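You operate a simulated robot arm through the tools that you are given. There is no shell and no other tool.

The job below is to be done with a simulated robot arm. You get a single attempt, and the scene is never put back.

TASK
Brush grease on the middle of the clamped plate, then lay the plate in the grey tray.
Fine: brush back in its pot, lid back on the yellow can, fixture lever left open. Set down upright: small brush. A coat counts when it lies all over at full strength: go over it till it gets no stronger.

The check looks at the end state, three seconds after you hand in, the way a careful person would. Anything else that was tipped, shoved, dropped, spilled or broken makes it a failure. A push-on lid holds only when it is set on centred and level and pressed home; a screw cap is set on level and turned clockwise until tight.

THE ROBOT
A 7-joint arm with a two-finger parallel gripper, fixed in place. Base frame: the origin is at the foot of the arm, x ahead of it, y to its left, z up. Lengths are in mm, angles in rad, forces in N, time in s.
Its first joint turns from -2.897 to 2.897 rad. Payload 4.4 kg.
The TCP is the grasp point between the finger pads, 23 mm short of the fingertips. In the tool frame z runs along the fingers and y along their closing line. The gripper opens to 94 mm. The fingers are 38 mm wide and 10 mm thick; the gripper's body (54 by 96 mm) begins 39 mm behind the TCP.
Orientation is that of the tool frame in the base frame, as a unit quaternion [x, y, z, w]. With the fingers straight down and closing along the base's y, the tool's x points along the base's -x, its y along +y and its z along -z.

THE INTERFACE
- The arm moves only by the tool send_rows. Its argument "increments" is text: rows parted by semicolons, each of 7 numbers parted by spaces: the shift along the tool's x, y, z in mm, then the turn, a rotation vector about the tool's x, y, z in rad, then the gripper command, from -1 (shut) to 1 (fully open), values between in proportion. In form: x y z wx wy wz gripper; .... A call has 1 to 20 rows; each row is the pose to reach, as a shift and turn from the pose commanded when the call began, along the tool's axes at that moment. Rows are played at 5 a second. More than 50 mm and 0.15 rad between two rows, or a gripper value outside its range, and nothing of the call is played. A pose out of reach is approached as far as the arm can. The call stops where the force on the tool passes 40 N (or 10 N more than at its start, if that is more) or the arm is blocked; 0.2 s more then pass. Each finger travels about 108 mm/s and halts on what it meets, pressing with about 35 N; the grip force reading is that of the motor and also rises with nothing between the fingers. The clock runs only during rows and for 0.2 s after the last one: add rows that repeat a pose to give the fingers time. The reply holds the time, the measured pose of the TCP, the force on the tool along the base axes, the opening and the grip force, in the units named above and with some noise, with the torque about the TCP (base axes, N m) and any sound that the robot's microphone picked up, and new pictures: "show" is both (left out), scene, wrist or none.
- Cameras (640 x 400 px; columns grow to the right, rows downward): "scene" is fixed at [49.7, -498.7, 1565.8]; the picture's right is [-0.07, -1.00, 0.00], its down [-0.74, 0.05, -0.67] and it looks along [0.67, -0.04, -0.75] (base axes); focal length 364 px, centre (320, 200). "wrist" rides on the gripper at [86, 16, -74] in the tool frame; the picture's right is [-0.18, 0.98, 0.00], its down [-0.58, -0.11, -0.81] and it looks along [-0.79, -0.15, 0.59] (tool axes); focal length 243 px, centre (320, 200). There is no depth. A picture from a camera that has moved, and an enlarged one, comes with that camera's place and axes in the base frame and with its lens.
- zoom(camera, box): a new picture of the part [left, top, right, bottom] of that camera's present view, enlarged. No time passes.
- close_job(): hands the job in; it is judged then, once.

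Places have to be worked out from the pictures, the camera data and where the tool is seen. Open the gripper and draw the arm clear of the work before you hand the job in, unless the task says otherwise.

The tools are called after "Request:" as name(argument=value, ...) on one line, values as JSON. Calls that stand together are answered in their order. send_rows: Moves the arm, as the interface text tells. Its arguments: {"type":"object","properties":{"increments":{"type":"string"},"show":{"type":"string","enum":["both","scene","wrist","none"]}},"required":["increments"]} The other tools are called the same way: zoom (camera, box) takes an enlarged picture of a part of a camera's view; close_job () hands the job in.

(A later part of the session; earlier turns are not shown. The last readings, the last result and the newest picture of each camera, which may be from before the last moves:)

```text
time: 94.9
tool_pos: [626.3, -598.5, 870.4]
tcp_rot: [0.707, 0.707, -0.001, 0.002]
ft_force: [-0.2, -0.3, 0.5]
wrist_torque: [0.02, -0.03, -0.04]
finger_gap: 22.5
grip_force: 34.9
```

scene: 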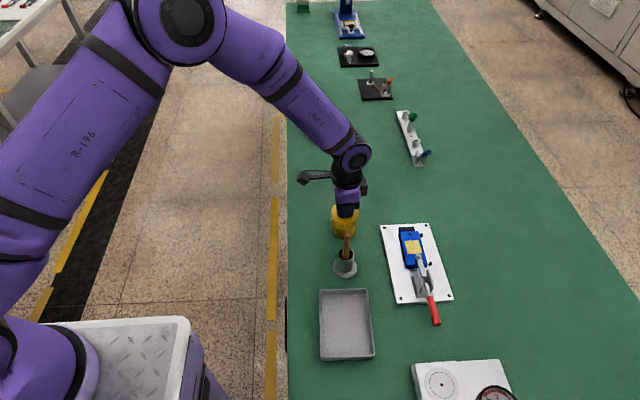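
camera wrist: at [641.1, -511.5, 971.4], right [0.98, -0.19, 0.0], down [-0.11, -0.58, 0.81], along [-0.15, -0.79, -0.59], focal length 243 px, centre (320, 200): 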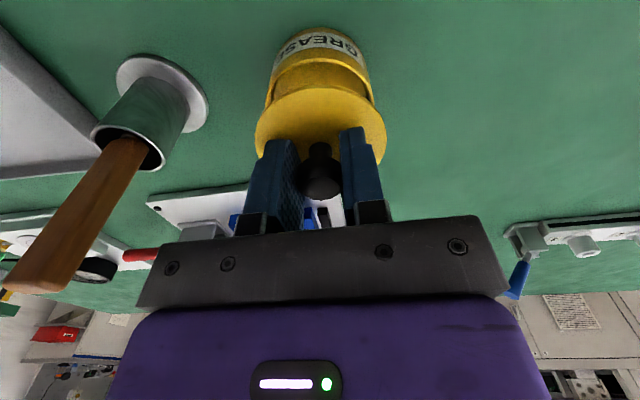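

Request:
send_rows(increments="0 0 1 0 0 0 -1; 0 0 2 0 0 0 -1", show="none")

Request:
send_rows(increments="0 0 1 0 0 0 -1; 0 0 1.5 0 0 0 -1", show="none")

```text
time: 95.5
tool_pos: [626.0, -598.1, 869.8]
tcp_rot: [0.707, 0.707, -0.001, 0.003]
ft_force: [-0.9, -0.9, 16.4]
wrist_torque: [0.33, 0.18, 0.02]
finger_gap: 22.5
grip_force: 35.4
```

```text
time: 96.1
tool_pos: [626.5, -597.7, 868.7]
tcp_rot: [0.707, 0.707, -0.001, 0.004]
ft_force: [4.1, -1.4, 38.8]
wrist_torque: [0.35, 0.12, 0.02]
finger_gap: 22.4
grip_force: 35.0
```

38.8 N with a side torque and no snap: the lid is being held slightly tilted by the grip. I'll release it so it self-levels, then press on the knob top with closed fingers.

Request:
send_rows(increments="0 0 -2 0 0 0 -1; 0 0 -3.5 0 0 0 -1; 0 0 -3.5 0 0 0 -1", show="none")

Request:
send_rows(increments="0 0 0 0 0 0 -0.4; 0 0 0 0 0 0 0; 0 0 0 0 0 0 0; 0 0 -20 0 0 0 0; 0 0 -50 0 0 0 0; 0 0 -50 0 0 0 0", show="both")

Request:
zoom(camera="wrist", box=[250, 10, 390, 150])

Request:
zoom(camera="scene", box=[325, 195, 365, 245])

```text
time: 96.9
tool_pos: [625.6, -598.1, 869.6]
tcp_rot: [0.707, 0.707, 0.0, -0.001]
ft_force: [1.6, -2.3, 5.2]
wrist_torque: [-0.27, -0.06, 0.06]
finger_gap: 22.4
grip_force: 34.9
```

```text
time: 98.3
tool_pos: [626.4, -597.0, 921.1]
tcp_rot: [0.707, 0.707, -0.001, 0.001]
ft_force: [-0.3, -0.4, -0.4]
wrist_torque: [0.0, -0.03, 0.01]
finger_gap: 47.0
grip_force: 0.1
heard: snap
camera wrist: at [640.9, -510.1, 994.8], right [0.98, -0.18, 0.0], down [-0.11, -0.58, 0.81], along [-0.15, -0.79, -0.59], focal length 243 px, centre (320, 200)
```

scene: 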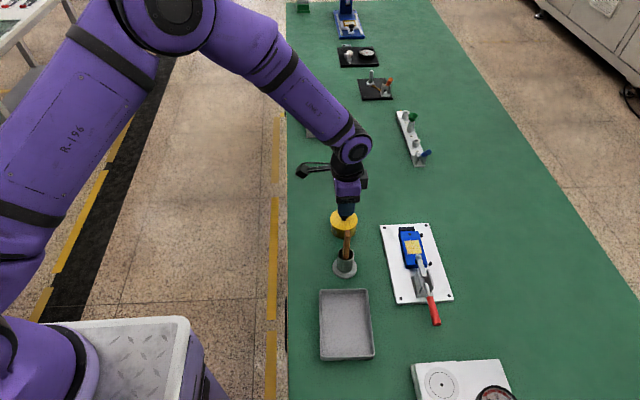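
wrist: 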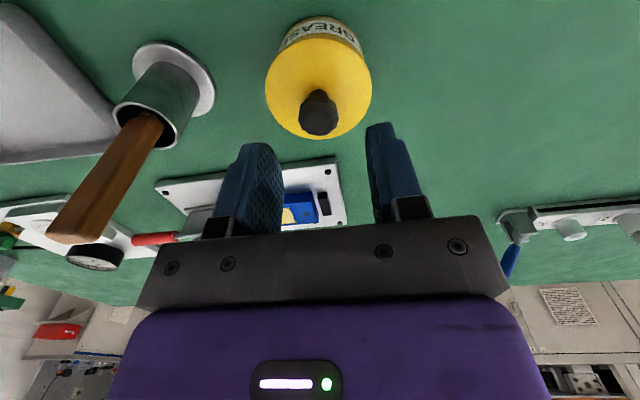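

```text
2.86 times, centred on (320, 80) of wrist
camera zoom: at [640.9, -510.1, 994.8], right [0.98, -0.18, 0.0], down [-0.11, -0.58, 0.81], along [-0.15, -0.79, -0.59], focal length 693 px, centre (320, 543)
```

zoom: 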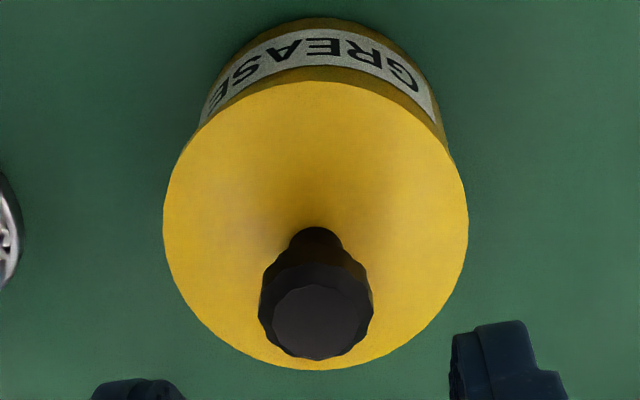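

```text
8.00 times, centred on (345, 220) of scene
camera zoom: at [49.7, -498.7, 1565.8], right [-0.07, -1.0, 0.0], down [-0.74, 0.05, -0.67], along [0.67, -0.04, -0.75], focal length 2908 px, centre (120, 40)
```

zoom: 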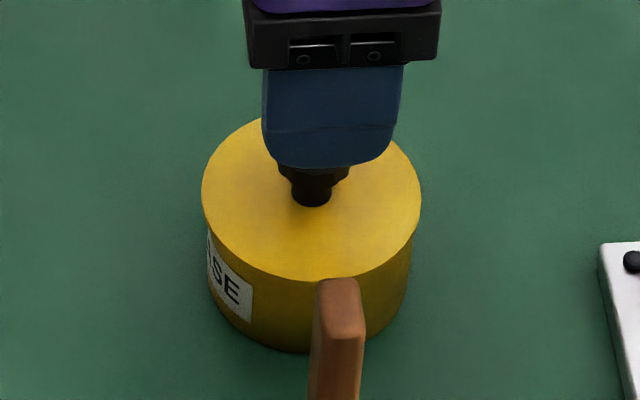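

A snap was heard on release. To judge whether the lid is centred and home, I zoom into both edges.

Request:
zoom(camera="wrist", box=[255, 10, 325, 70])

Request:
zoom(camera="wrist", box=[315, 10, 385, 70])

Request:
zoom(camera="scene", box=[332, 215, 362, 240])

```text
6.67 times, centred on (290, 40) of wrist
camera zoom: at [640.9, -510.1, 994.8], right [0.98, -0.18, 0.0], down [-0.11, -0.58, 0.81], along [-0.15, -0.79, -0.59], focal length 1618 px, centre (520, 1267)
```

zoom: 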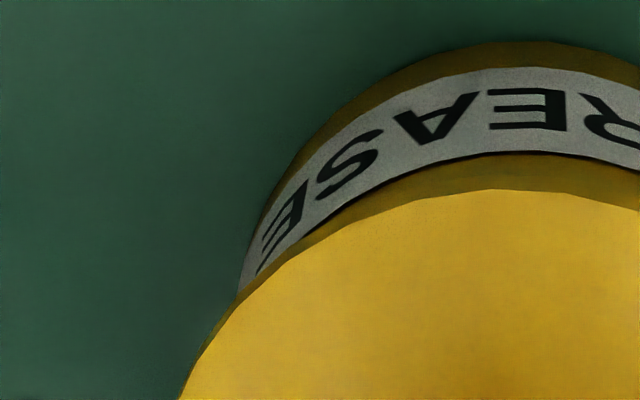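

```text
6.67 times, centred on (350, 40) of wrist
camera zoom: at [640.9, -510.1, 994.8], right [0.98, -0.18, 0.0], down [-0.11, -0.58, 0.81], along [-0.15, -0.79, -0.59], focal length 1618 px, centre (120, 1267)
```

zoom: 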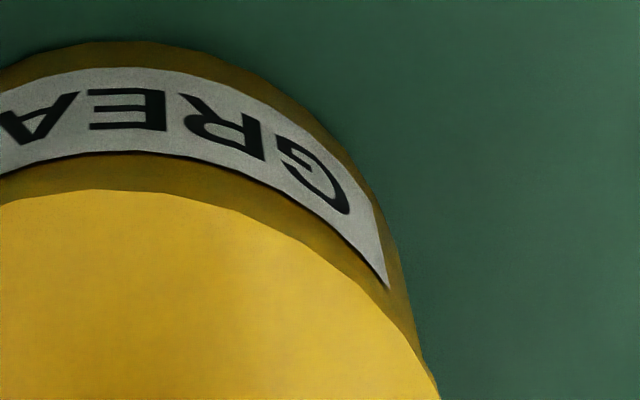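

```text
16.00 times, centred on (347, 228) of scene
camera zoom: at [49.7, -498.7, 1565.8], right [-0.07, -1.0, 0.0], down [-0.74, 0.05, -0.67], along [0.67, -0.04, -0.75], focal length 5817 px, centre (-112, -240)
```

zoom: 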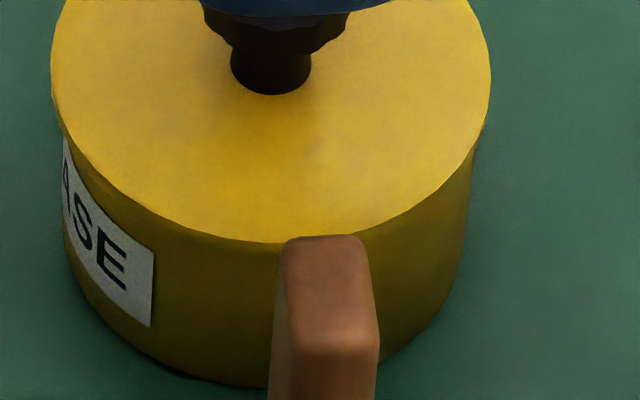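

The lid is at its original height but about 1 mm off-centre in −x relative to the can. I close the fingers and press on the knob from above to see whether it is really home.

Request:
send_rows(increments="0 0 0 0 0 0 -1; 0 -0.8 0 0 0 0 -1; 0 -0.8 10 0 0 0 -1; 0 -0.8 20 0 0 0 -1; 0 -0.8 22 0 0 0 -1; 0 -0.8 24 0 0 0 -1; 0 -0.8 24 0 0 0 -1", show="wrist")

Request:
zoom(camera="wrist", box=[250, 10, 390, 170])

```text
time: 99.9
tool_pos: [624.9, -598.3, 895.6]
tcp_rot: [0.707, 0.707, 0.0, 0.002]
ft_force: [-0.4, -0.1, -0.9]
wrist_torque: [-0.02, -0.02, -0.01]
finger_gap: 0.1
grip_force: 34.7
camera wrist: at [640.4, -510.7, 970.4], right [0.98, -0.18, 0.0], down [-0.11, -0.58, 0.81], along [-0.15, -0.79, -0.59], focal length 243 px, centre (320, 200)
```

wrist: 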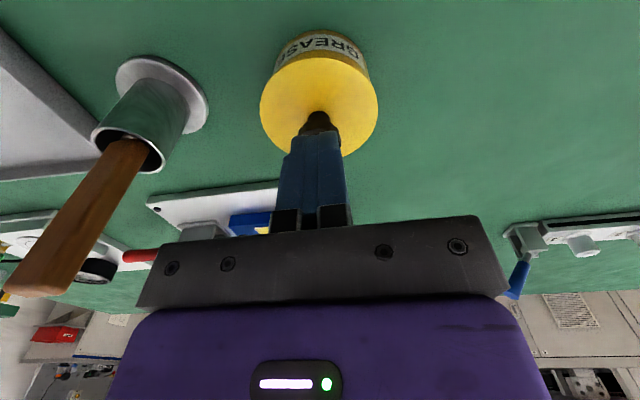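

```text
2.50 times, centred on (320, 90) of wrist
camera zoom: at [640.4, -510.7, 970.4], right [0.98, -0.18, 0.0], down [-0.11, -0.58, 0.81], along [-0.15, -0.79, -0.59], focal length 606 px, centre (320, 475)
```

zoom: 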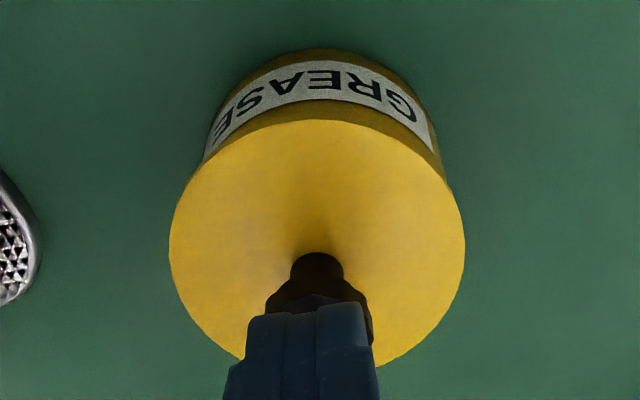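

Request:
send_rows(increments="0 0 1 0 0 0 -1; 0 0 2 0 0 0 -1; 0 0 2 0 0 0 -1", show="none")

Request:
send_rows(increments="0 0 1 0 0 0 -1; 0 0 2 0 0 0 -1; 0 0 2 0 0 0 -1", show="none")

```text
time: 100.7
tool_pos: [625.5, -597.0, 894.4]
tcp_rot: [0.707, 0.707, 0.0, 0.003]
ft_force: [-2.4, 1.7, 10.6]
wrist_torque: [0.05, 0.09, -0.02]
finger_gap: 0.0
grip_force: 34.7
```

```text
time: 101.6
tool_pos: [625.9, -598.2, 895.4]
tcp_rot: [0.707, 0.707, 0.0, 0.003]
ft_force: [-6.1, 8.6, 18.5]
wrist_torque: [0.21, 0.13, -0.03]
finger_gap: 0.0
grip_force: 35.2
stopped in row 3: the force on the tool passed its limit at 41 N (the readings are from after the stop); the commanded pose is now the measured one
```

Pressing to 41 N produced no further snap or travel, so the lid already snapped home on release. I rise and recheck lid position.

Request:
send_rows(increments="0 0 -3 0 0 0 -1; 0 0 -20 0 0 0 -1; 0 0 -50 0 0 0 0; 0 0 -90 0 0 0 0; 0 0 -110 0 0 0 0; 0 0 -110 0 0 0 0", show="wrist")

Request:
zoom(camera="wrist", box=[260, 0, 380, 100])

Request:
zoom(camera="scene", box=[325, 195, 365, 245])

```text
time: 103.0
tool_pos: [626.8, -598.1, 1001.7]
tcp_rot: [0.707, 0.707, 0.0, 0.002]
ft_force: [0.1, -0.4, 0.5]
wrist_torque: [0.01, -0.03, 0.0]
finger_gap: 47.0
grip_force: 0.0
camera wrist: at [641.4, -510.4, 1076.2], right [0.98, -0.18, 0.0], down [-0.11, -0.58, 0.81], along [-0.15, -0.8, -0.59], focal length 243 px, centre (320, 200)
```

wrist: 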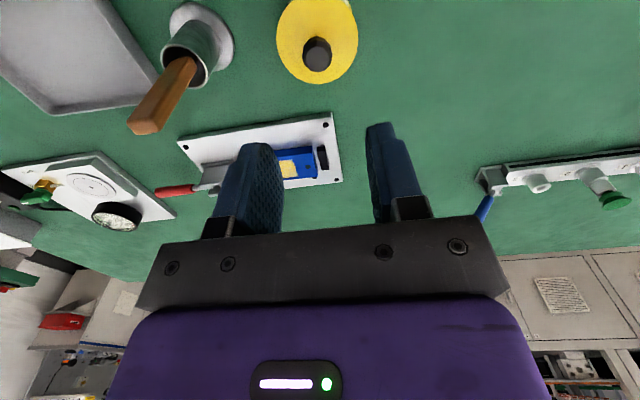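

```text
4.00 times, centred on (320, 50) of wrist
camera zoom: at [641.4, -510.4, 1076.2], right [0.98, -0.18, 0.0], down [-0.11, -0.58, 0.81], along [-0.15, -0.8, -0.59], focal length 970 px, centre (320, 800)
```

zoom: 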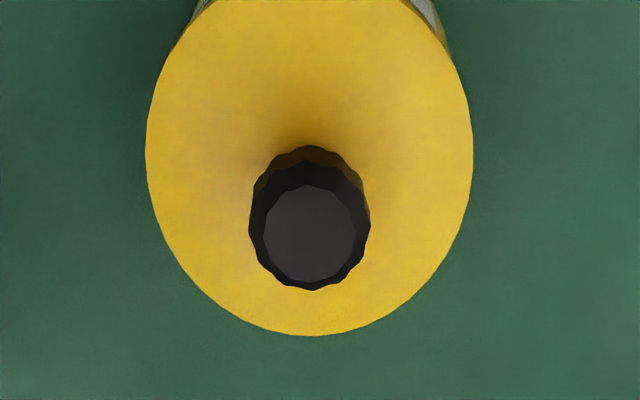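

```text
8.00 times, centred on (345, 220) of scene
camera zoom: at [49.7, -498.7, 1565.8], right [-0.07, -1.0, 0.0], down [-0.74, 0.05, -0.67], along [0.67, -0.04, -0.75], focal length 2908 px, centre (120, 40)
```

zoom: 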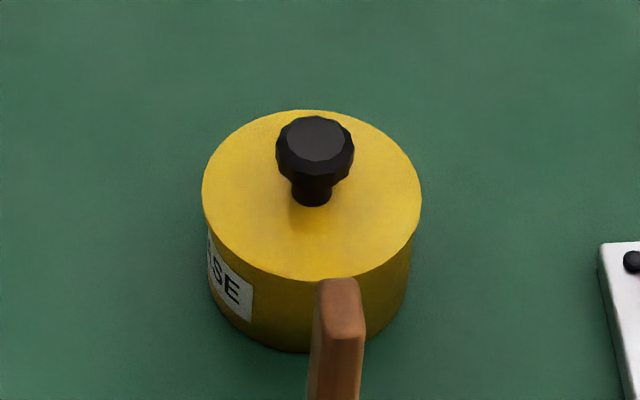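

The can is closed with the lid at its original height. Next is the clamp lever; I move to a side vantage point to study it.

Request:
send_rows(increments="-15 -45 0 0 0 0 0; -30 -90 0 0 0 0 0; -40 -135 0 0 0 0 0; -50 -176 0 0 0 0 0; -52 -176 30 0 0 0 0; -52 -176 60 0 0 0 0; -52 -176 60 0 0 0 0", show="wrist")

Request:
zoom(camera="wrist", box=[190, 60, 430, 220])

Request:
zoom(camera="scene", box=[390, 240, 460, 340])

```text
time: 104.6
tool_pos: [451.4, -649.7, 941.1]
tcp_rot: [0.707, 0.707, 0.0, 0.004]
ft_force: [0.4, -0.2, 1.0]
wrist_torque: [0.01, -0.03, -0.03]
finger_gap: 47.0
grip_force: 0.0
camera wrist: at [465.5, -562.7, 1015.7], right [0.98, -0.18, 0.01], down [-0.11, -0.58, 0.81], along [-0.15, -0.8, -0.59], focal length 243 px, centre (320, 200)
```

wrist: 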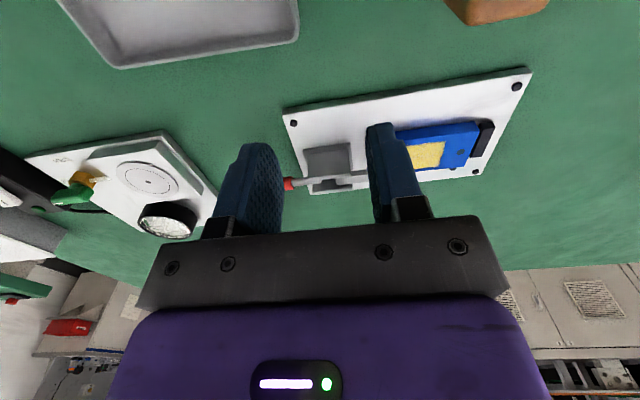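

```text
2.50 times, centred on (310, 140) of wrist
camera zoom: at [465.5, -562.7, 1015.7], right [0.98, -0.18, 0.01], down [-0.11, -0.58, 0.81], along [-0.15, -0.8, -0.59], focal length 606 px, centre (345, 350)
```

zoom: 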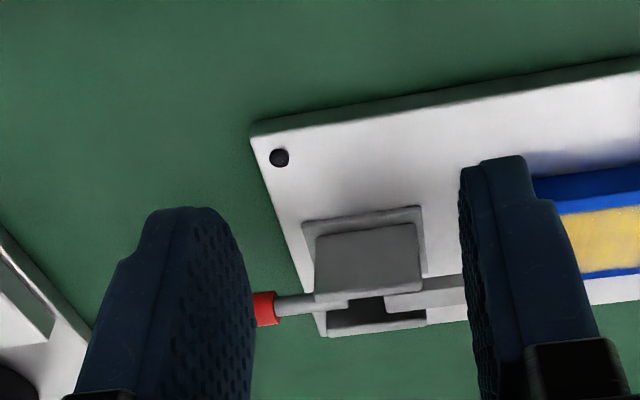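

```text
4.00 times, centred on (425, 290) of scene
camera zoom: at [49.7, -498.7, 1565.8], right [-0.07, -1.0, 0.0], down [-0.74, 0.05, -0.67], along [0.67, -0.04, -0.75], focal length 1454 px, centre (-100, -160)
```

zoom: 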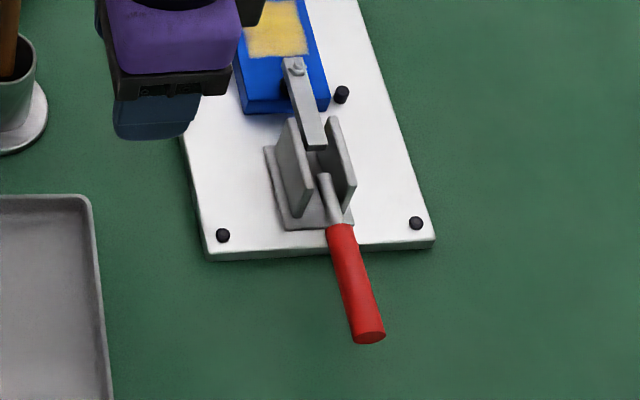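

Lever geometry: red handle roughly horizontal from (400, −760, 842) to its end (338, −757, 847), ~16 mm thick, pivot around x≈440. I raise, correct a small tool tilt, and rotate back to yaw 0 so the fingers close along y.

Request:
send_rows(increments="0 0 -30 0.0055 0.0055 0 0; 0 0 -50 0.0055 0.0055 0 0; 0 0 -50 0.0055 0.0055 0 0", show="none")

Request:
send_rows(increments="0 0 0 0 0 -0.14 0; 0 0 0 0 0 -0.28 0; 0 0 0 0 0 -0.42 0; 0 0 0 0 0 -0.56 0; 0 0 0 0 0 -0.70 0; 0 0 0 0 0 -0.84 0; 0 0 0 0 0 -0.98 0; 0 0 0 0 0 -1.12 0; 0 0 0 0 0 -1.26 0; 0 0 0 0 0 -1.40 0; 0 0 0 0 0 -1.50 0; 0 0 0 0 0 -1.5708 0; 0 0 0 0 0 -1.5708 0", show="none")

```text
time: 105.4
tool_pos: [449.8, -651.6, 992.2]
tcp_rot: [0.707, 0.707, 0.0, -0.002]
ft_force: [0.8, -0.6, -0.1]
wrist_torque: [0.01, 0.03, -0.01]
finger_gap: 47.0
grip_force: 0.2
```

```text
time: 108.2
tool_pos: [449.3, -651.1, 993.0]
tcp_rot: [-0.001, 1.0, 0.001, -0.002]
ft_force: [-0.6, -0.2, -0.7]
wrist_torque: [0.0, -0.01, -0.01]
finger_gap: 46.9
grip_force: 0.1
```

Now at yaw 0. I move over the lever handle near its end (x≈354, y≈−757) and look before descending.

Request:
send_rows(increments="30 -35 0 0 0 0 0; 60 -70 0 0 0 0 0; 95.5 -105 0 0 0 0 0; 95.5 -106.5 30 0 0 0 0; 95.5 -106.5 60 0 0 0 0; 95.5 -106.5 60 0 0 0 0", show="both")

Request:
zoom(camera="wrist", box=[220, 20, 420, 220])

Request:
zoom(camera="scene", box=[390, 250, 470, 350])

```text
time: 109.6
tool_pos: [354.3, -757.8, 931.6]
tcp_rot: [0.0, 1.0, 0.001, -0.001]
ft_force: [0.1, 0.9, 0.5]
wrist_torque: [-0.03, 0.0, 0.03]
finger_gap: 47.3
grip_force: 0.1
camera wrist: at [267.1, -741.2, 1007.1], right [0.18, 0.98, 0.0], down [0.58, -0.11, 0.81], along [0.79, -0.15, -0.59], focal length 243 px, centre (320, 200)
```

scene: 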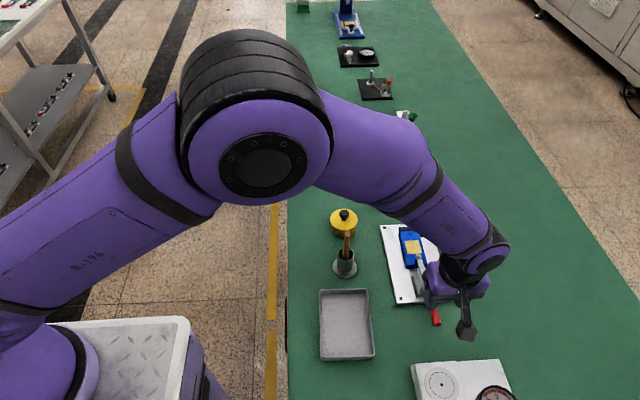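
wrist: 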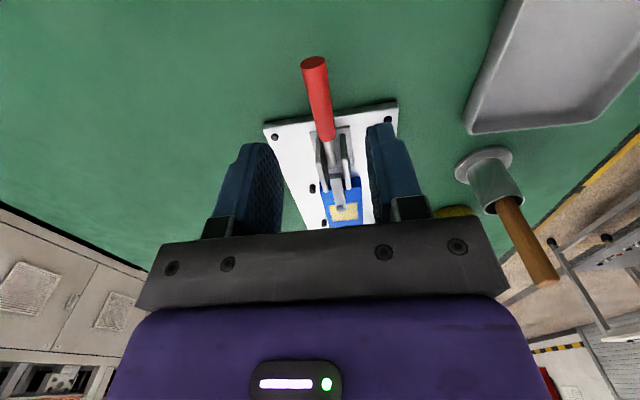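

```text
2.00 times, centred on (320, 120) of wrist
camera zoom: at [267.1, -741.2, 1007.1], right [0.18, 0.98, 0.0], down [0.58, -0.11, 0.81], along [0.79, -0.15, -0.59], focal length 485 px, centre (320, 360)
```

zoom: 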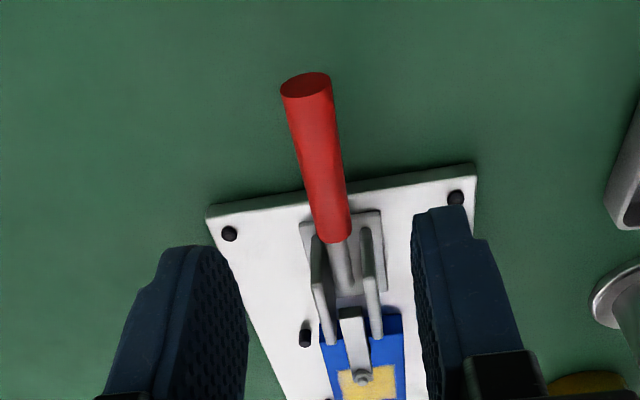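

```text
4.00 times, centred on (430, 300) of scene
camera zoom: at [49.7, -498.7, 1565.8], right [-0.07, -1.0, 0.0], down [-0.74, 0.05, -0.67], along [0.67, -0.04, -0.75], focal length 1454 px, centre (-120, -200)
```

zoom: 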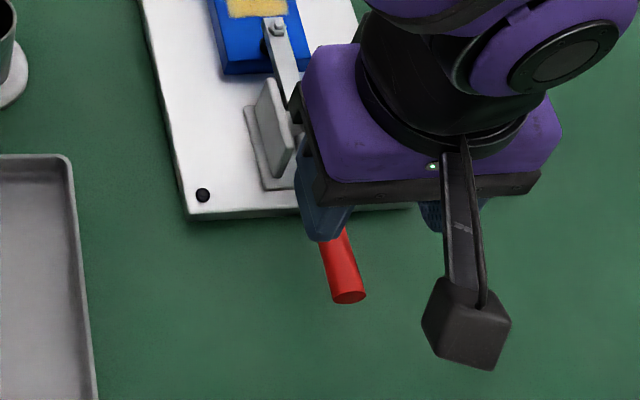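

Handle confirmed at z≈846, y≈−759.5. I descend with open fingers around the handle near its end and grip it.

Request:
send_rows(increments="0 -1.6 30 0 0 0 0; 0 -1.6 60 0 0 0 0; 0 -1.6 80 0 0 0 0; 0 -1.6 86 0 0 0 0; 0 -1.6 86 0 0 0 0", show="wrist")

Request:
zoom(camera="wrist", box=[220, 60, 420, 230])

```text
time: 110.8
tool_pos: [354.3, -759.9, 846.1]
tcp_rot: [0.0, 1.0, 0.001, 0.0]
ft_force: [-0.1, -0.3, -0.3]
wrist_torque: [0.01, -0.02, -0.01]
finger_gap: 47.0
grip_force: 0.1
camera wrist: at [266.7, -742.6, 921.6], right [0.18, 0.98, 0.0], down [0.58, -0.11, 0.81], along [0.79, -0.15, -0.59], focal length 243 px, centre (320, 200)
```

wrist: 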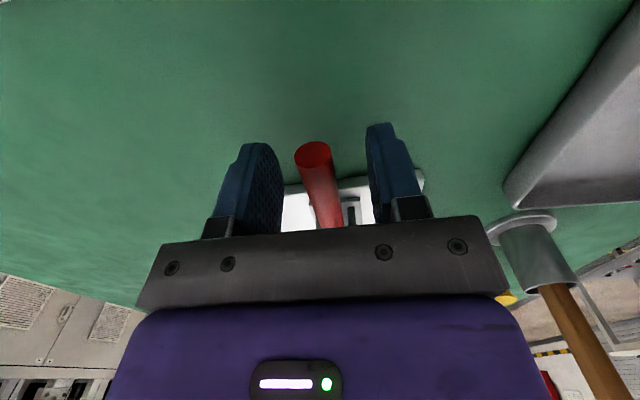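

```text
2.35 times, centred on (320, 145) of wrist
camera zoom: at [266.7, -742.6, 921.6], right [0.18, 0.98, 0.0], down [0.58, -0.11, 0.81], along [0.79, -0.15, -0.59], focal length 571 px, centre (320, 329)
```

zoom: 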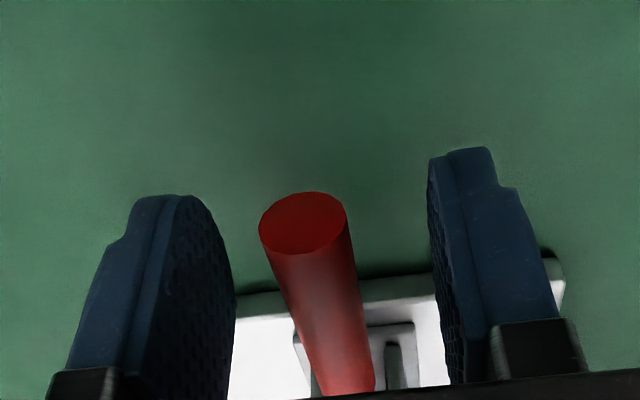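

Handle is between the fingers. I close on it.

Request:
send_rows(increments="0 0.5 0 0 0 0 -0.5; 0 0.5 0 0 0 0 -1; 0 0.5 0 0 0 0 -1; 0 0.5 0 0 0 0 -1", show="none")

Request:
send_rows(increments="0 0 -1 0 0 0 -1; 0 0 -2 0 0 0 -1; 0 0 -3 0 0 0 -1", show="none")

```text
time: 111.8
tool_pos: [354.3, -760.9, 847.5]
tcp_rot: [0.0, 1.0, 0.001, 0.0]
ft_force: [1.3, -19.8, -0.2]
wrist_torque: [-0.15, -0.05, -0.1]
finger_gap: 15.6
grip_force: 45.2
```

```text
time: 112.6
tool_pos: [354.2, -759.8, 849.0]
tcp_rot: [0.0, 1.0, 0.001, -0.001]
ft_force: [0.9, -34.7, -18.9]
wrist_torque: [-0.14, 1.34, -0.12]
finger_gap: 15.9
grip_force: 44.9
```

The handle is gripped, but there's a side load of −35 N in y: the handle sits further in −y. I shift the tool −y to relieve it.

Request:
send_rows(increments="0 -1.2 0 0 0 0 -1; 0 -2.4 0 0 0 0 -1; 0 -2.4 0 0 0 0 -1", show="both")

Request:
zoom(camera="scene", box=[390, 230, 470, 350])

```text
time: 113.4
tool_pos: [353.7, -759.4, 849.7]
tcp_rot: [0.0, 1.0, 0.002, -0.001]
ft_force: [-0.2, -15.9, -15.3]
wrist_torque: [0.0, 0.99, -0.17]
finger_gap: 15.6
grip_force: 45.1
camera wrist: at [266.6, -743.6, 923.9], right [0.18, 0.98, 0.0], down [0.58, -0.11, 0.8], along [0.79, -0.15, -0.59], focal length 243 px, centre (320, 200)
```

scene: 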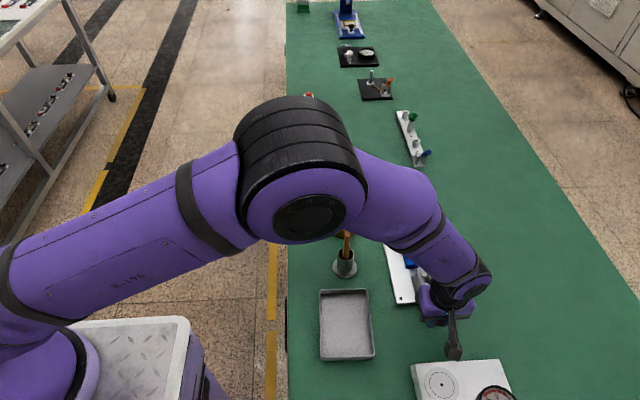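
wrist: 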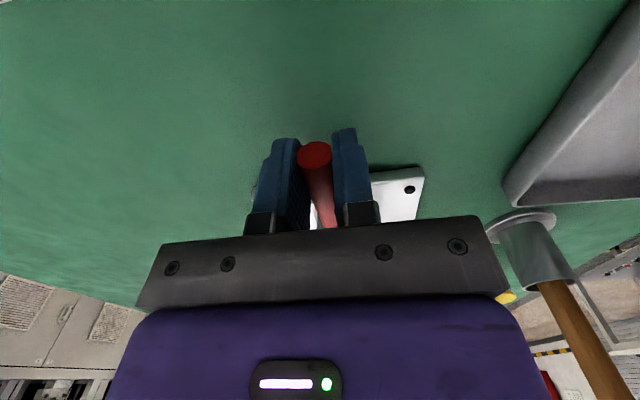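

```text
3.33 times, centred on (430, 290) of scene
camera zoom: at [49.7, -498.7, 1565.8], right [-0.07, -1.0, 0.0], down [-0.74, 0.05, -0.67], along [0.67, -0.04, -0.75], focal length 1212 px, centre (-47, -100)
```

zoom: 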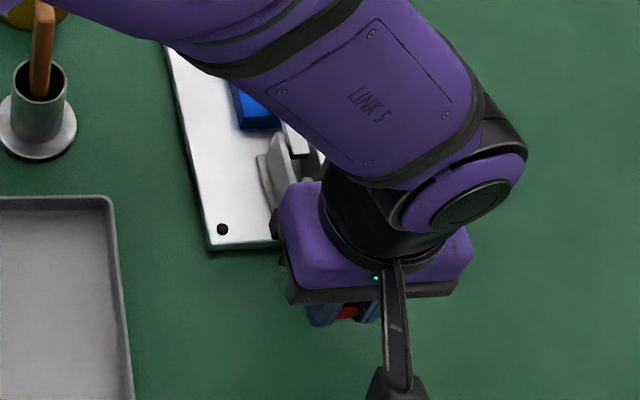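

Side load halved; shifting a bit more, then lifting along an arc about the pivot (~x 437, z 846).

Request:
send_rows(increments="0 -1.6 0 0 0 0 -1; -0.3 -1.6 -4 0 0 0 -1; -0.8 -1.6 -8 0 0 0 -1; -1.4 -1.6 -12 0 0 0 -1; -1.4 -1.6 -12 0 0 0 -1", show="wrist")

Request:
zoom(camera="wrist", box=[220, 60, 420, 230])

```text
time: 114.6
tool_pos: [355.3, -760.6, 860.8]
tcp_rot: [0.0, 1.0, 0.003, -0.001]
ft_force: [-3.4, 28.4, -15.7]
wrist_torque: [0.13, 1.14, -0.41]
finger_gap: 15.8
grip_force: 44.9
camera wrist: at [268.0, -743.8, 936.9], right [0.18, 0.98, 0.0], down [0.58, -0.11, 0.8], along [0.79, -0.15, -0.59], focal length 243 px, centre (320, 200)
```

wrist: 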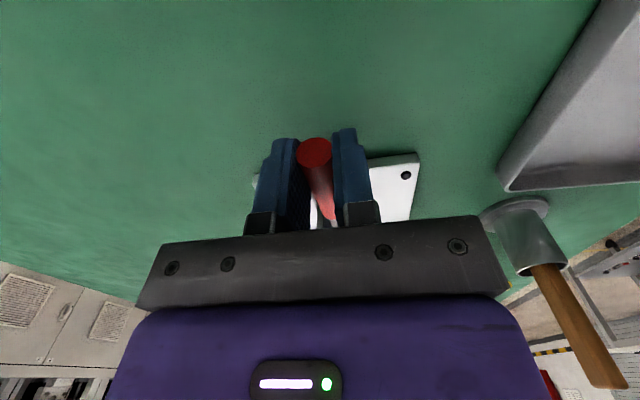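

```text
2.35 times, centred on (320, 145) of wrist
camera zoom: at [268.0, -743.8, 936.9], right [0.18, 0.98, 0.0], down [0.58, -0.11, 0.8], along [0.79, -0.15, -0.59], focal length 571 px, centre (320, 329)
```

zoom: 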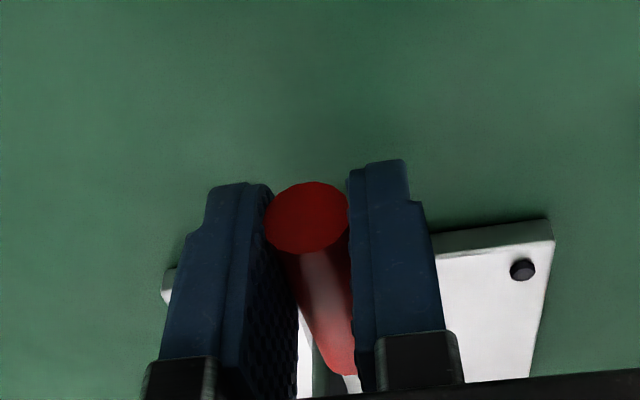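

The lever is lifting with only ~16 N. I correct y by +1 mm and continue along the arc.

Request:
send_rows(increments="0 1 0 0 0 0 -1; -1.2 1 -5 0 0 0 -1; -2.5 1 -10 0 0 0 -1; -4.2 1 -15 0 0 0 -1; -6.3 1 -20 0 0 0 -1; -6.3 1 -20 0 0 0 -1", show="wrist")

Request:
zoom(camera="wrist", box=[220, 60, 420, 230])

Request:
zoom(camera="scene", box=[390, 230, 470, 350])

```text
time: 116.0
tool_pos: [360.8, -760.0, 881.1]
tcp_rot: [0.001, 1.0, 0.001, 0.0]
ft_force: [-13.2, 26.1, -13.7]
wrist_torque: [0.29, 1.37, -0.05]
finger_gap: 15.9
grip_force: 44.8
camera wrist: at [273.7, -743.5, 957.2], right [0.18, 0.98, 0.0], down [0.58, -0.11, 0.8], along [0.79, -0.15, -0.59], focal length 243 px, centre (320, 200)
```

wrist: 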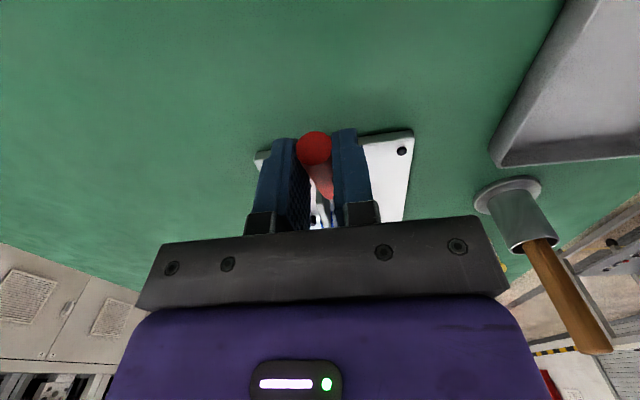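

```text
2.35 times, centred on (320, 145) of wrist
camera zoom: at [273.7, -743.5, 957.2], right [0.18, 0.98, 0.0], down [0.58, -0.11, 0.8], along [0.79, -0.15, -0.59], focal length 571 px, centre (320, 329)
```

zoom: 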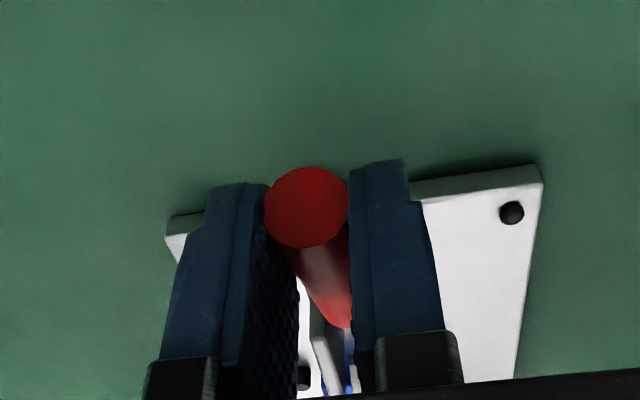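

```text
3.33 times, centred on (430, 290) of scene
camera zoom: at [49.7, -498.7, 1565.8], right [-0.07, -1.0, 0.0], down [-0.74, 0.05, -0.67], along [0.67, -0.04, -0.75], focal length 1212 px, centre (-47, -100)
```

zoom: 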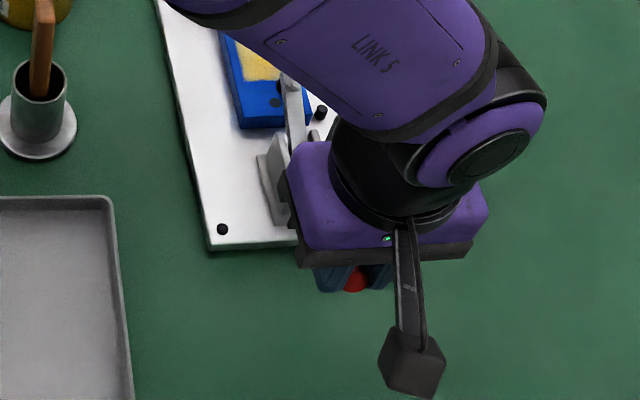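

The clamp arm is rising with the handle. I trim y by +0.9 mm and follow the arc with a slightly larger radius.

Request:
send_rows(increments="0.8 0.9 0 0 0 0 -1; -0.5 0.9 -5 0 0 0 -1; -2.6 0.9 -10 0 0 0 -1; -5.4 0.9 -15 0 0 0 -1; -8.6 0.9 -20 0 0 0 -1; -8.6 0.9 -20 0 0 0 -1", show="wrist")

Request:
zoom(camera="wrist", box=[220, 60, 420, 230])

Request:
zoom(camera="scene", box=[390, 230, 470, 350])

```text
time: 117.4
tool_pos: [369.4, -760.3, 901.7]
tcp_rot: [0.0, 1.0, 0.0, -0.001]
ft_force: [-6.2, 7.0, -13.1]
wrist_torque: [0.09, 1.17, -0.05]
finger_gap: 15.6
grip_force: 44.9
camera wrist: at [282.1, -743.4, 976.7], right [0.18, 0.98, 0.0], down [0.58, -0.11, 0.81], along [0.79, -0.15, -0.59], focal length 243 px, centre (320, 200)
```

wrist: 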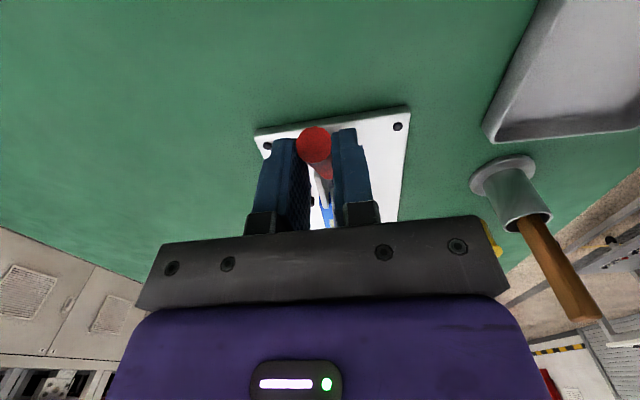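

```text
2.35 times, centred on (320, 145) of wrist
camera zoom: at [282.1, -743.4, 976.7], right [0.18, 0.98, 0.0], down [0.58, -0.11, 0.81], along [0.79, -0.15, -0.59], focal length 571 px, centre (320, 329)
```

zoom: 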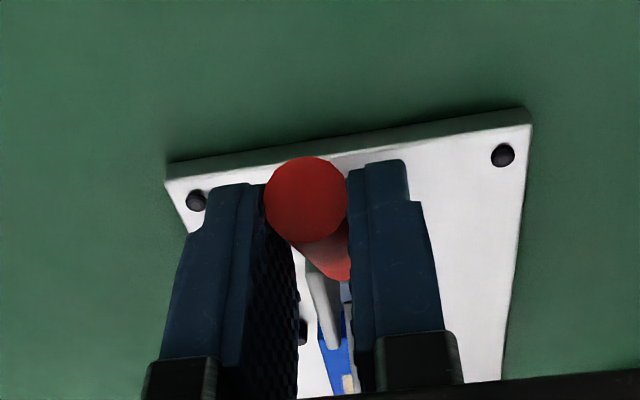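

```text
3.33 times, centred on (430, 290) of scene
camera zoom: at [49.7, -498.7, 1565.8], right [-0.07, -1.0, 0.0], down [-0.74, 0.05, -0.67], along [0.67, -0.04, -0.75], focal length 1212 px, centre (-47, -100)
```

zoom: 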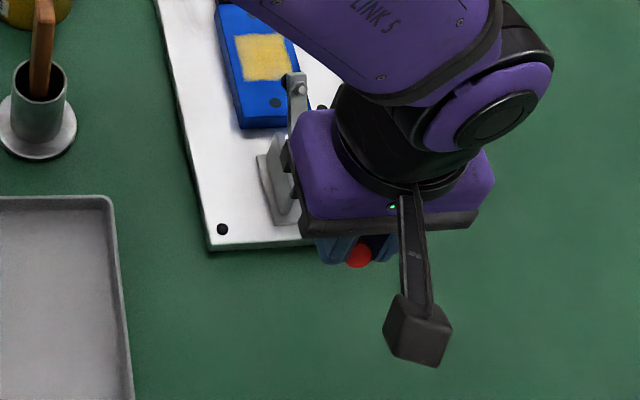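

Forces are low and the arm continues to open. Continuing the arc to about 70°.

Request:
send_rows(increments="-3.8 0.2 -5 0 0 0 -1; -8.2 0.2 -10 0 0 0 -1; -13.5 0.2 -15 0 0 0 -1; -19.6 0.2 -20 0 0 0 -1; -19.6 0.2 -20 0 0 0 -1", show="none")

Request:
zoom(camera="scene", box=[390, 230, 470, 350])

Request:
zoom(camera="wrist", box=[220, 60, 420, 230])

```text
time: 118.6
tool_pos: [389.2, -760.4, 922.2]
tcp_rot: [-0.001, 1.0, 0.0, -0.001]
ft_force: [-16.9, 9.4, -2.7]
wrist_torque: [0.21, 1.34, -0.17]
finger_gap: 15.5
grip_force: 45.0
```

```text
3.33 times, centred on (430, 290) of scene
camera zoom: at [49.7, -498.7, 1565.8], right [-0.07, -1.0, 0.0], down [-0.74, 0.05, -0.67], along [0.67, -0.04, -0.75], focal length 1212 px, centre (-47, -100)
```

zoom: 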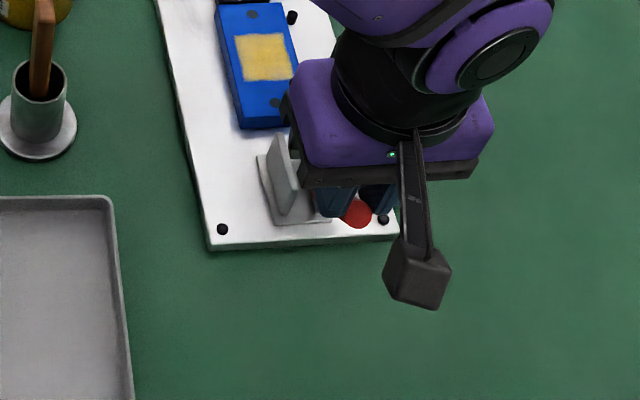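

```text
2.35 times, centred on (320, 145) of wrist
camera zoom: at [301.6, -743.4, 997.7], right [0.18, 0.98, 0.0], down [0.58, -0.11, 0.81], along [0.79, -0.15, -0.59], focal length 571 px, centre (320, 329)
```

zoom: 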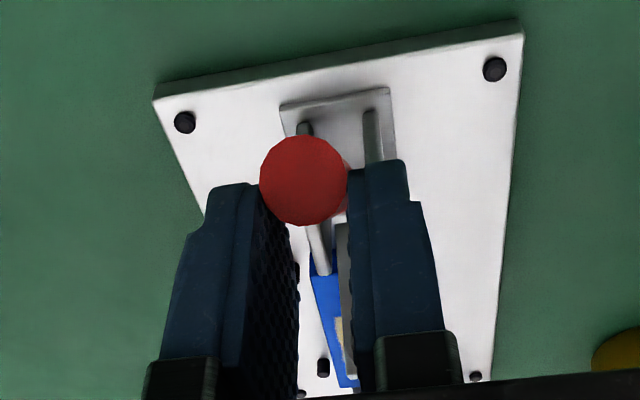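

Resistance is only pad friction. Continue to near vertical.

Request:
send_rows(increments="-5.5 0.2 -3.8 0 0 0 -1; -11.2 0.2 -7 0 0 0 -1; -18 0.2 -10.2 0 0 0 -1; -25.8 0.2 -13 0 0 0 -1; -25.8 0.2 -13 0 0 0 -1", show="none")

Request:
zoom(camera="scene", box=[390, 230, 470, 350])

Request:
zoom(camera="wrist", box=[220, 60, 420, 230])

```text
time: 119.8
tool_pos: [420.4, -759.8, 935.0]
tcp_rot: [-0.001, 1.0, -0.001, 0.001]
ft_force: [-0.7, 0.0, -0.6]
wrist_torque: [-0.01, 0.0, -0.02]
finger_gap: 0.0
grip_force: 42.2
```

```text
3.33 times, centred on (430, 290) of scene
camera zoom: at [49.7, -498.7, 1565.8], right [-0.07, -1.0, 0.0], down [-0.74, 0.05, -0.67], along [0.67, -0.04, -0.75], focal length 1212 px, centre (-47, -100)
```

zoom: 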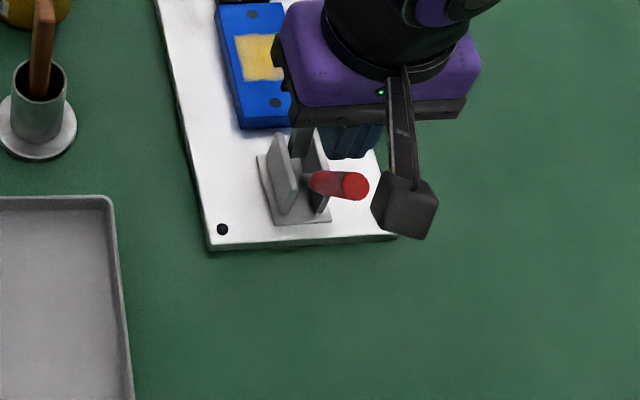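

```text
2.35 times, centred on (320, 145) of wrist
camera zoom: at [331.6, -743.1, 1011.0], right [0.18, 0.98, 0.0], down [0.58, -0.11, 0.81], along [0.79, -0.15, -0.59], focal length 571 px, centre (320, 329)
```

zoom: 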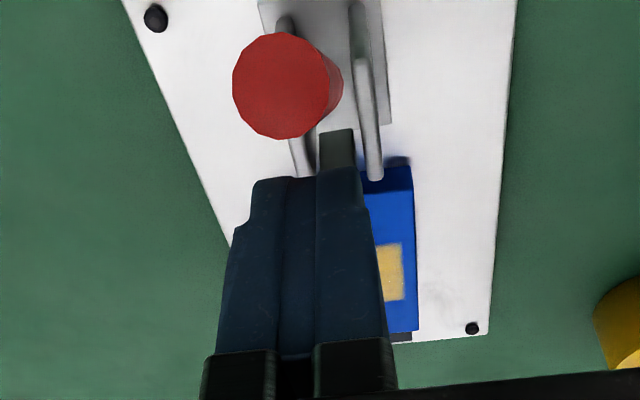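

The handle slid out of the pads; the lever now stands at about 65° and stays there. I rise straight up and look.

Request:
send_rows(increments="0 0 -25 0 0 0 -1; 0 0 -50 0 0 0 -1; 30 0 -70 0 0 0 -1; 60 0 -70 0 0 0 -1; 60 0 -70 0 0 0 -1", show="both")

Request:
zoom(camera="wrist", box=[220, 20, 420, 220])

Request:
zoom(camera="scene", box=[390, 220, 460, 310])

```text
time: 121.0
tool_pos: [355.5, -759.5, 1004.5]
tcp_rot: [0.0, 1.0, 0.001, -0.002]
ft_force: [0.0, 0.6, -0.1]
wrist_torque: [0.01, -0.05, -0.01]
finger_gap: 0.0
grip_force: 42.5
camera wrist: at [267.4, -742.9, 1078.5], right [0.18, 0.98, 0.0], down [0.58, -0.11, 0.81], along [0.79, -0.15, -0.59], focal length 243 px, centre (320, 200)
```

scene: 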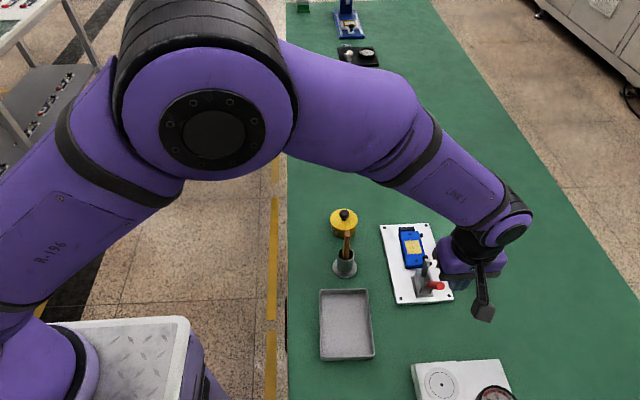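
wrist: 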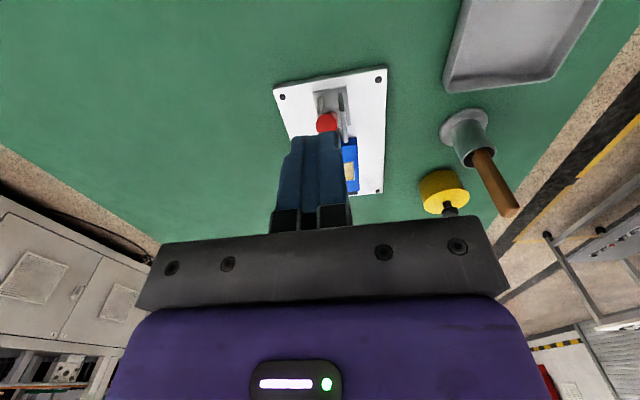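

```text
2.00 times, centred on (320, 120) of wrist
camera zoom: at [267.4, -742.9, 1078.5], right [0.18, 0.98, 0.0], down [0.58, -0.11, 0.81], along [0.79, -0.15, -0.59], focal length 485 px, centre (320, 360)
```

zoom: 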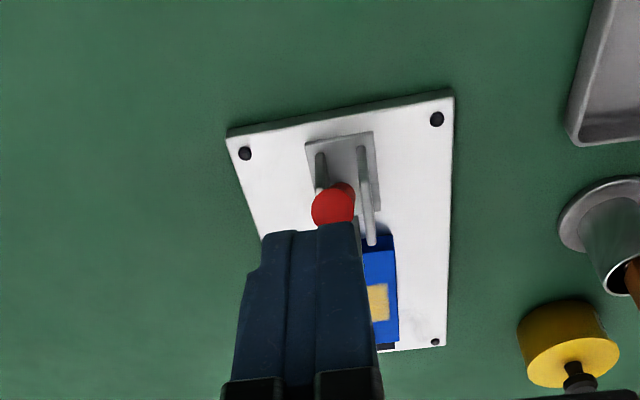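

```text
4.44 times, centred on (425, 265) of scene
camera zoom: at [49.7, -498.7, 1565.8], right [-0.07, -1.0, 0.0], down [-0.74, 0.05, -0.67], along [0.67, -0.04, -0.75], focal length 1616 px, centre (-147, -89)
```

zoom: 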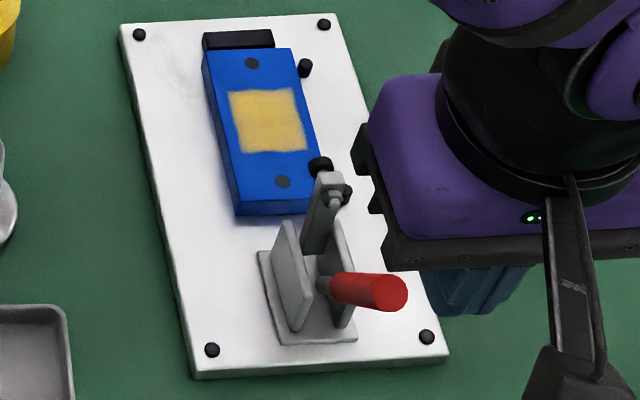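

The clamp arm is up and the plate is free; the lever stands at ≈65°. I'll push the handle further open with the closed fingers from its −x side.

Request:
send_rows(increments="15 0 20 0 0 0 -1; 16 0 55 0 0 0 -1; 16 0 89 0 0 0 -1; 6 0 89 0 0 0 -1; 0 0 89 0 0 0 -1; -4 0 89 0 0 0 -1", show="wrist")

Request:
zoom(camera="wrist", box=[220, 60, 420, 230])

Request:
zoom(camera="scene", box=[390, 220, 460, 310])

```text
time: 122.4
tool_pos: [358.8, -760.7, 914.9]
tcp_rot: [0.001, 1.0, 0.001, -0.001]
ft_force: [-4.6, -0.1, -0.1]
wrist_torque: [0.0, -0.01, 0.0]
finger_gap: 0.1
grip_force: 42.8
camera wrist: at [270.9, -743.3, 990.1], right [0.19, 0.98, 0.0], down [0.58, -0.11, 0.81], along [0.79, -0.15, -0.59], focal length 243 px, centre (320, 200)
```

wrist: 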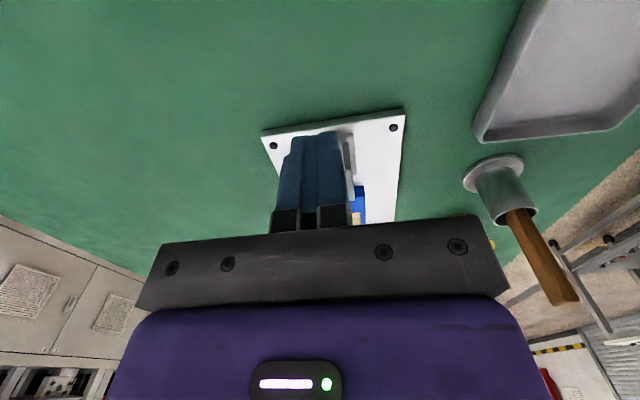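

```text
2.35 times, centred on (320, 145) of wrist
camera zoom: at [270.9, -743.3, 990.1], right [0.19, 0.98, 0.0], down [0.58, -0.11, 0.81], along [0.79, -0.15, -0.59], focal length 571 px, centre (320, 329)
```

zoom: 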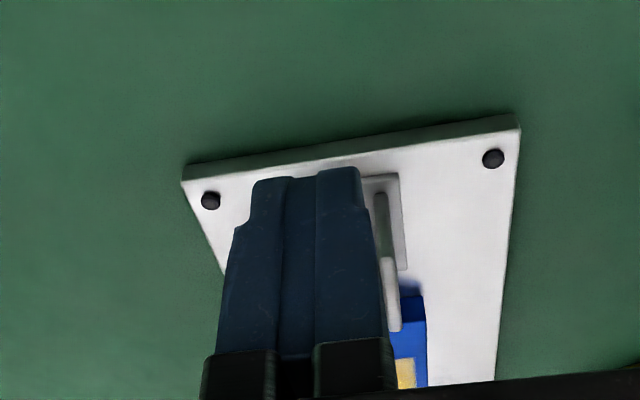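

```text
4.44 times, centred on (425, 265) of scene
camera zoom: at [49.7, -498.7, 1565.8], right [-0.07, -1.0, 0.0], down [-0.74, 0.05, -0.67], along [0.67, -0.04, -0.75], focal length 1616 px, centre (-147, -89)
```

zoom: 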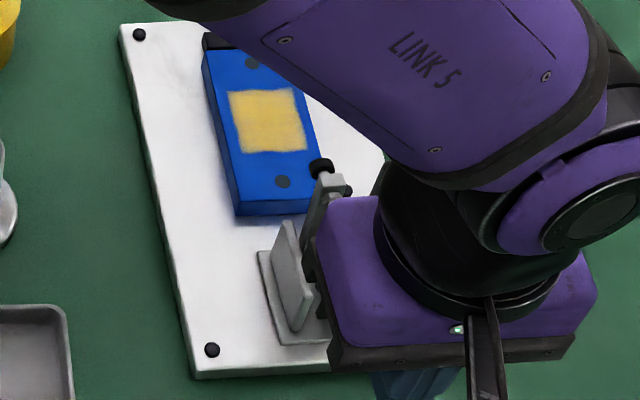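

Contact made (−4.6 N). I push the handle further in +x.

Request:
send_rows(increments="-4 0 0 0 0 0 -1; -8 0 0 0 0 0 -1; -12 0 0 0 0 0 -1; -16 0 0 0 0 0 -1; -16 0 0 0 0 0 -1", show="none")

Request:
zoom(camera="scene", box=[390, 220, 460, 310])

```text
time: 123.0
tool_pos: [358.7, -759.5, 915.0]
tcp_rot: [0.002, 1.0, 0.002, -0.005]
ft_force: [-11.5, 0.7, 1.6]
wrist_torque: [0.02, -0.13, 0.06]
finger_gap: 0.0
grip_force: 42.8
stopped in row 3: the force on the tool passed its limit at 44 N (the readings are from after the stop); the commanded pose is now the measured one
```

```text
4.44 times, centred on (425, 265) of scene
camera zoom: at [49.7, -498.7, 1565.8], right [-0.07, -1.0, 0.0], down [-0.74, 0.05, -0.67], along [0.67, -0.04, -0.75], focal length 1616 px, centre (-147, -89)
```

zoom: 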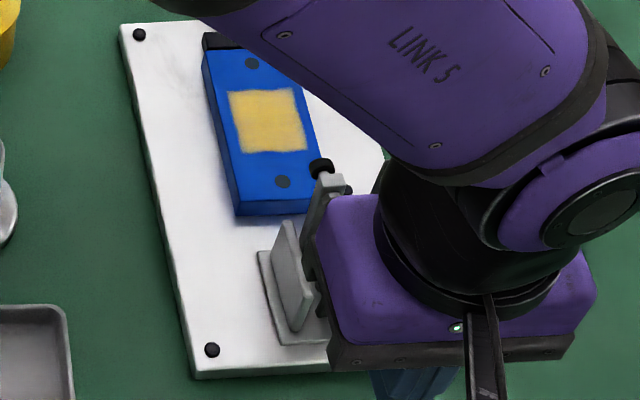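

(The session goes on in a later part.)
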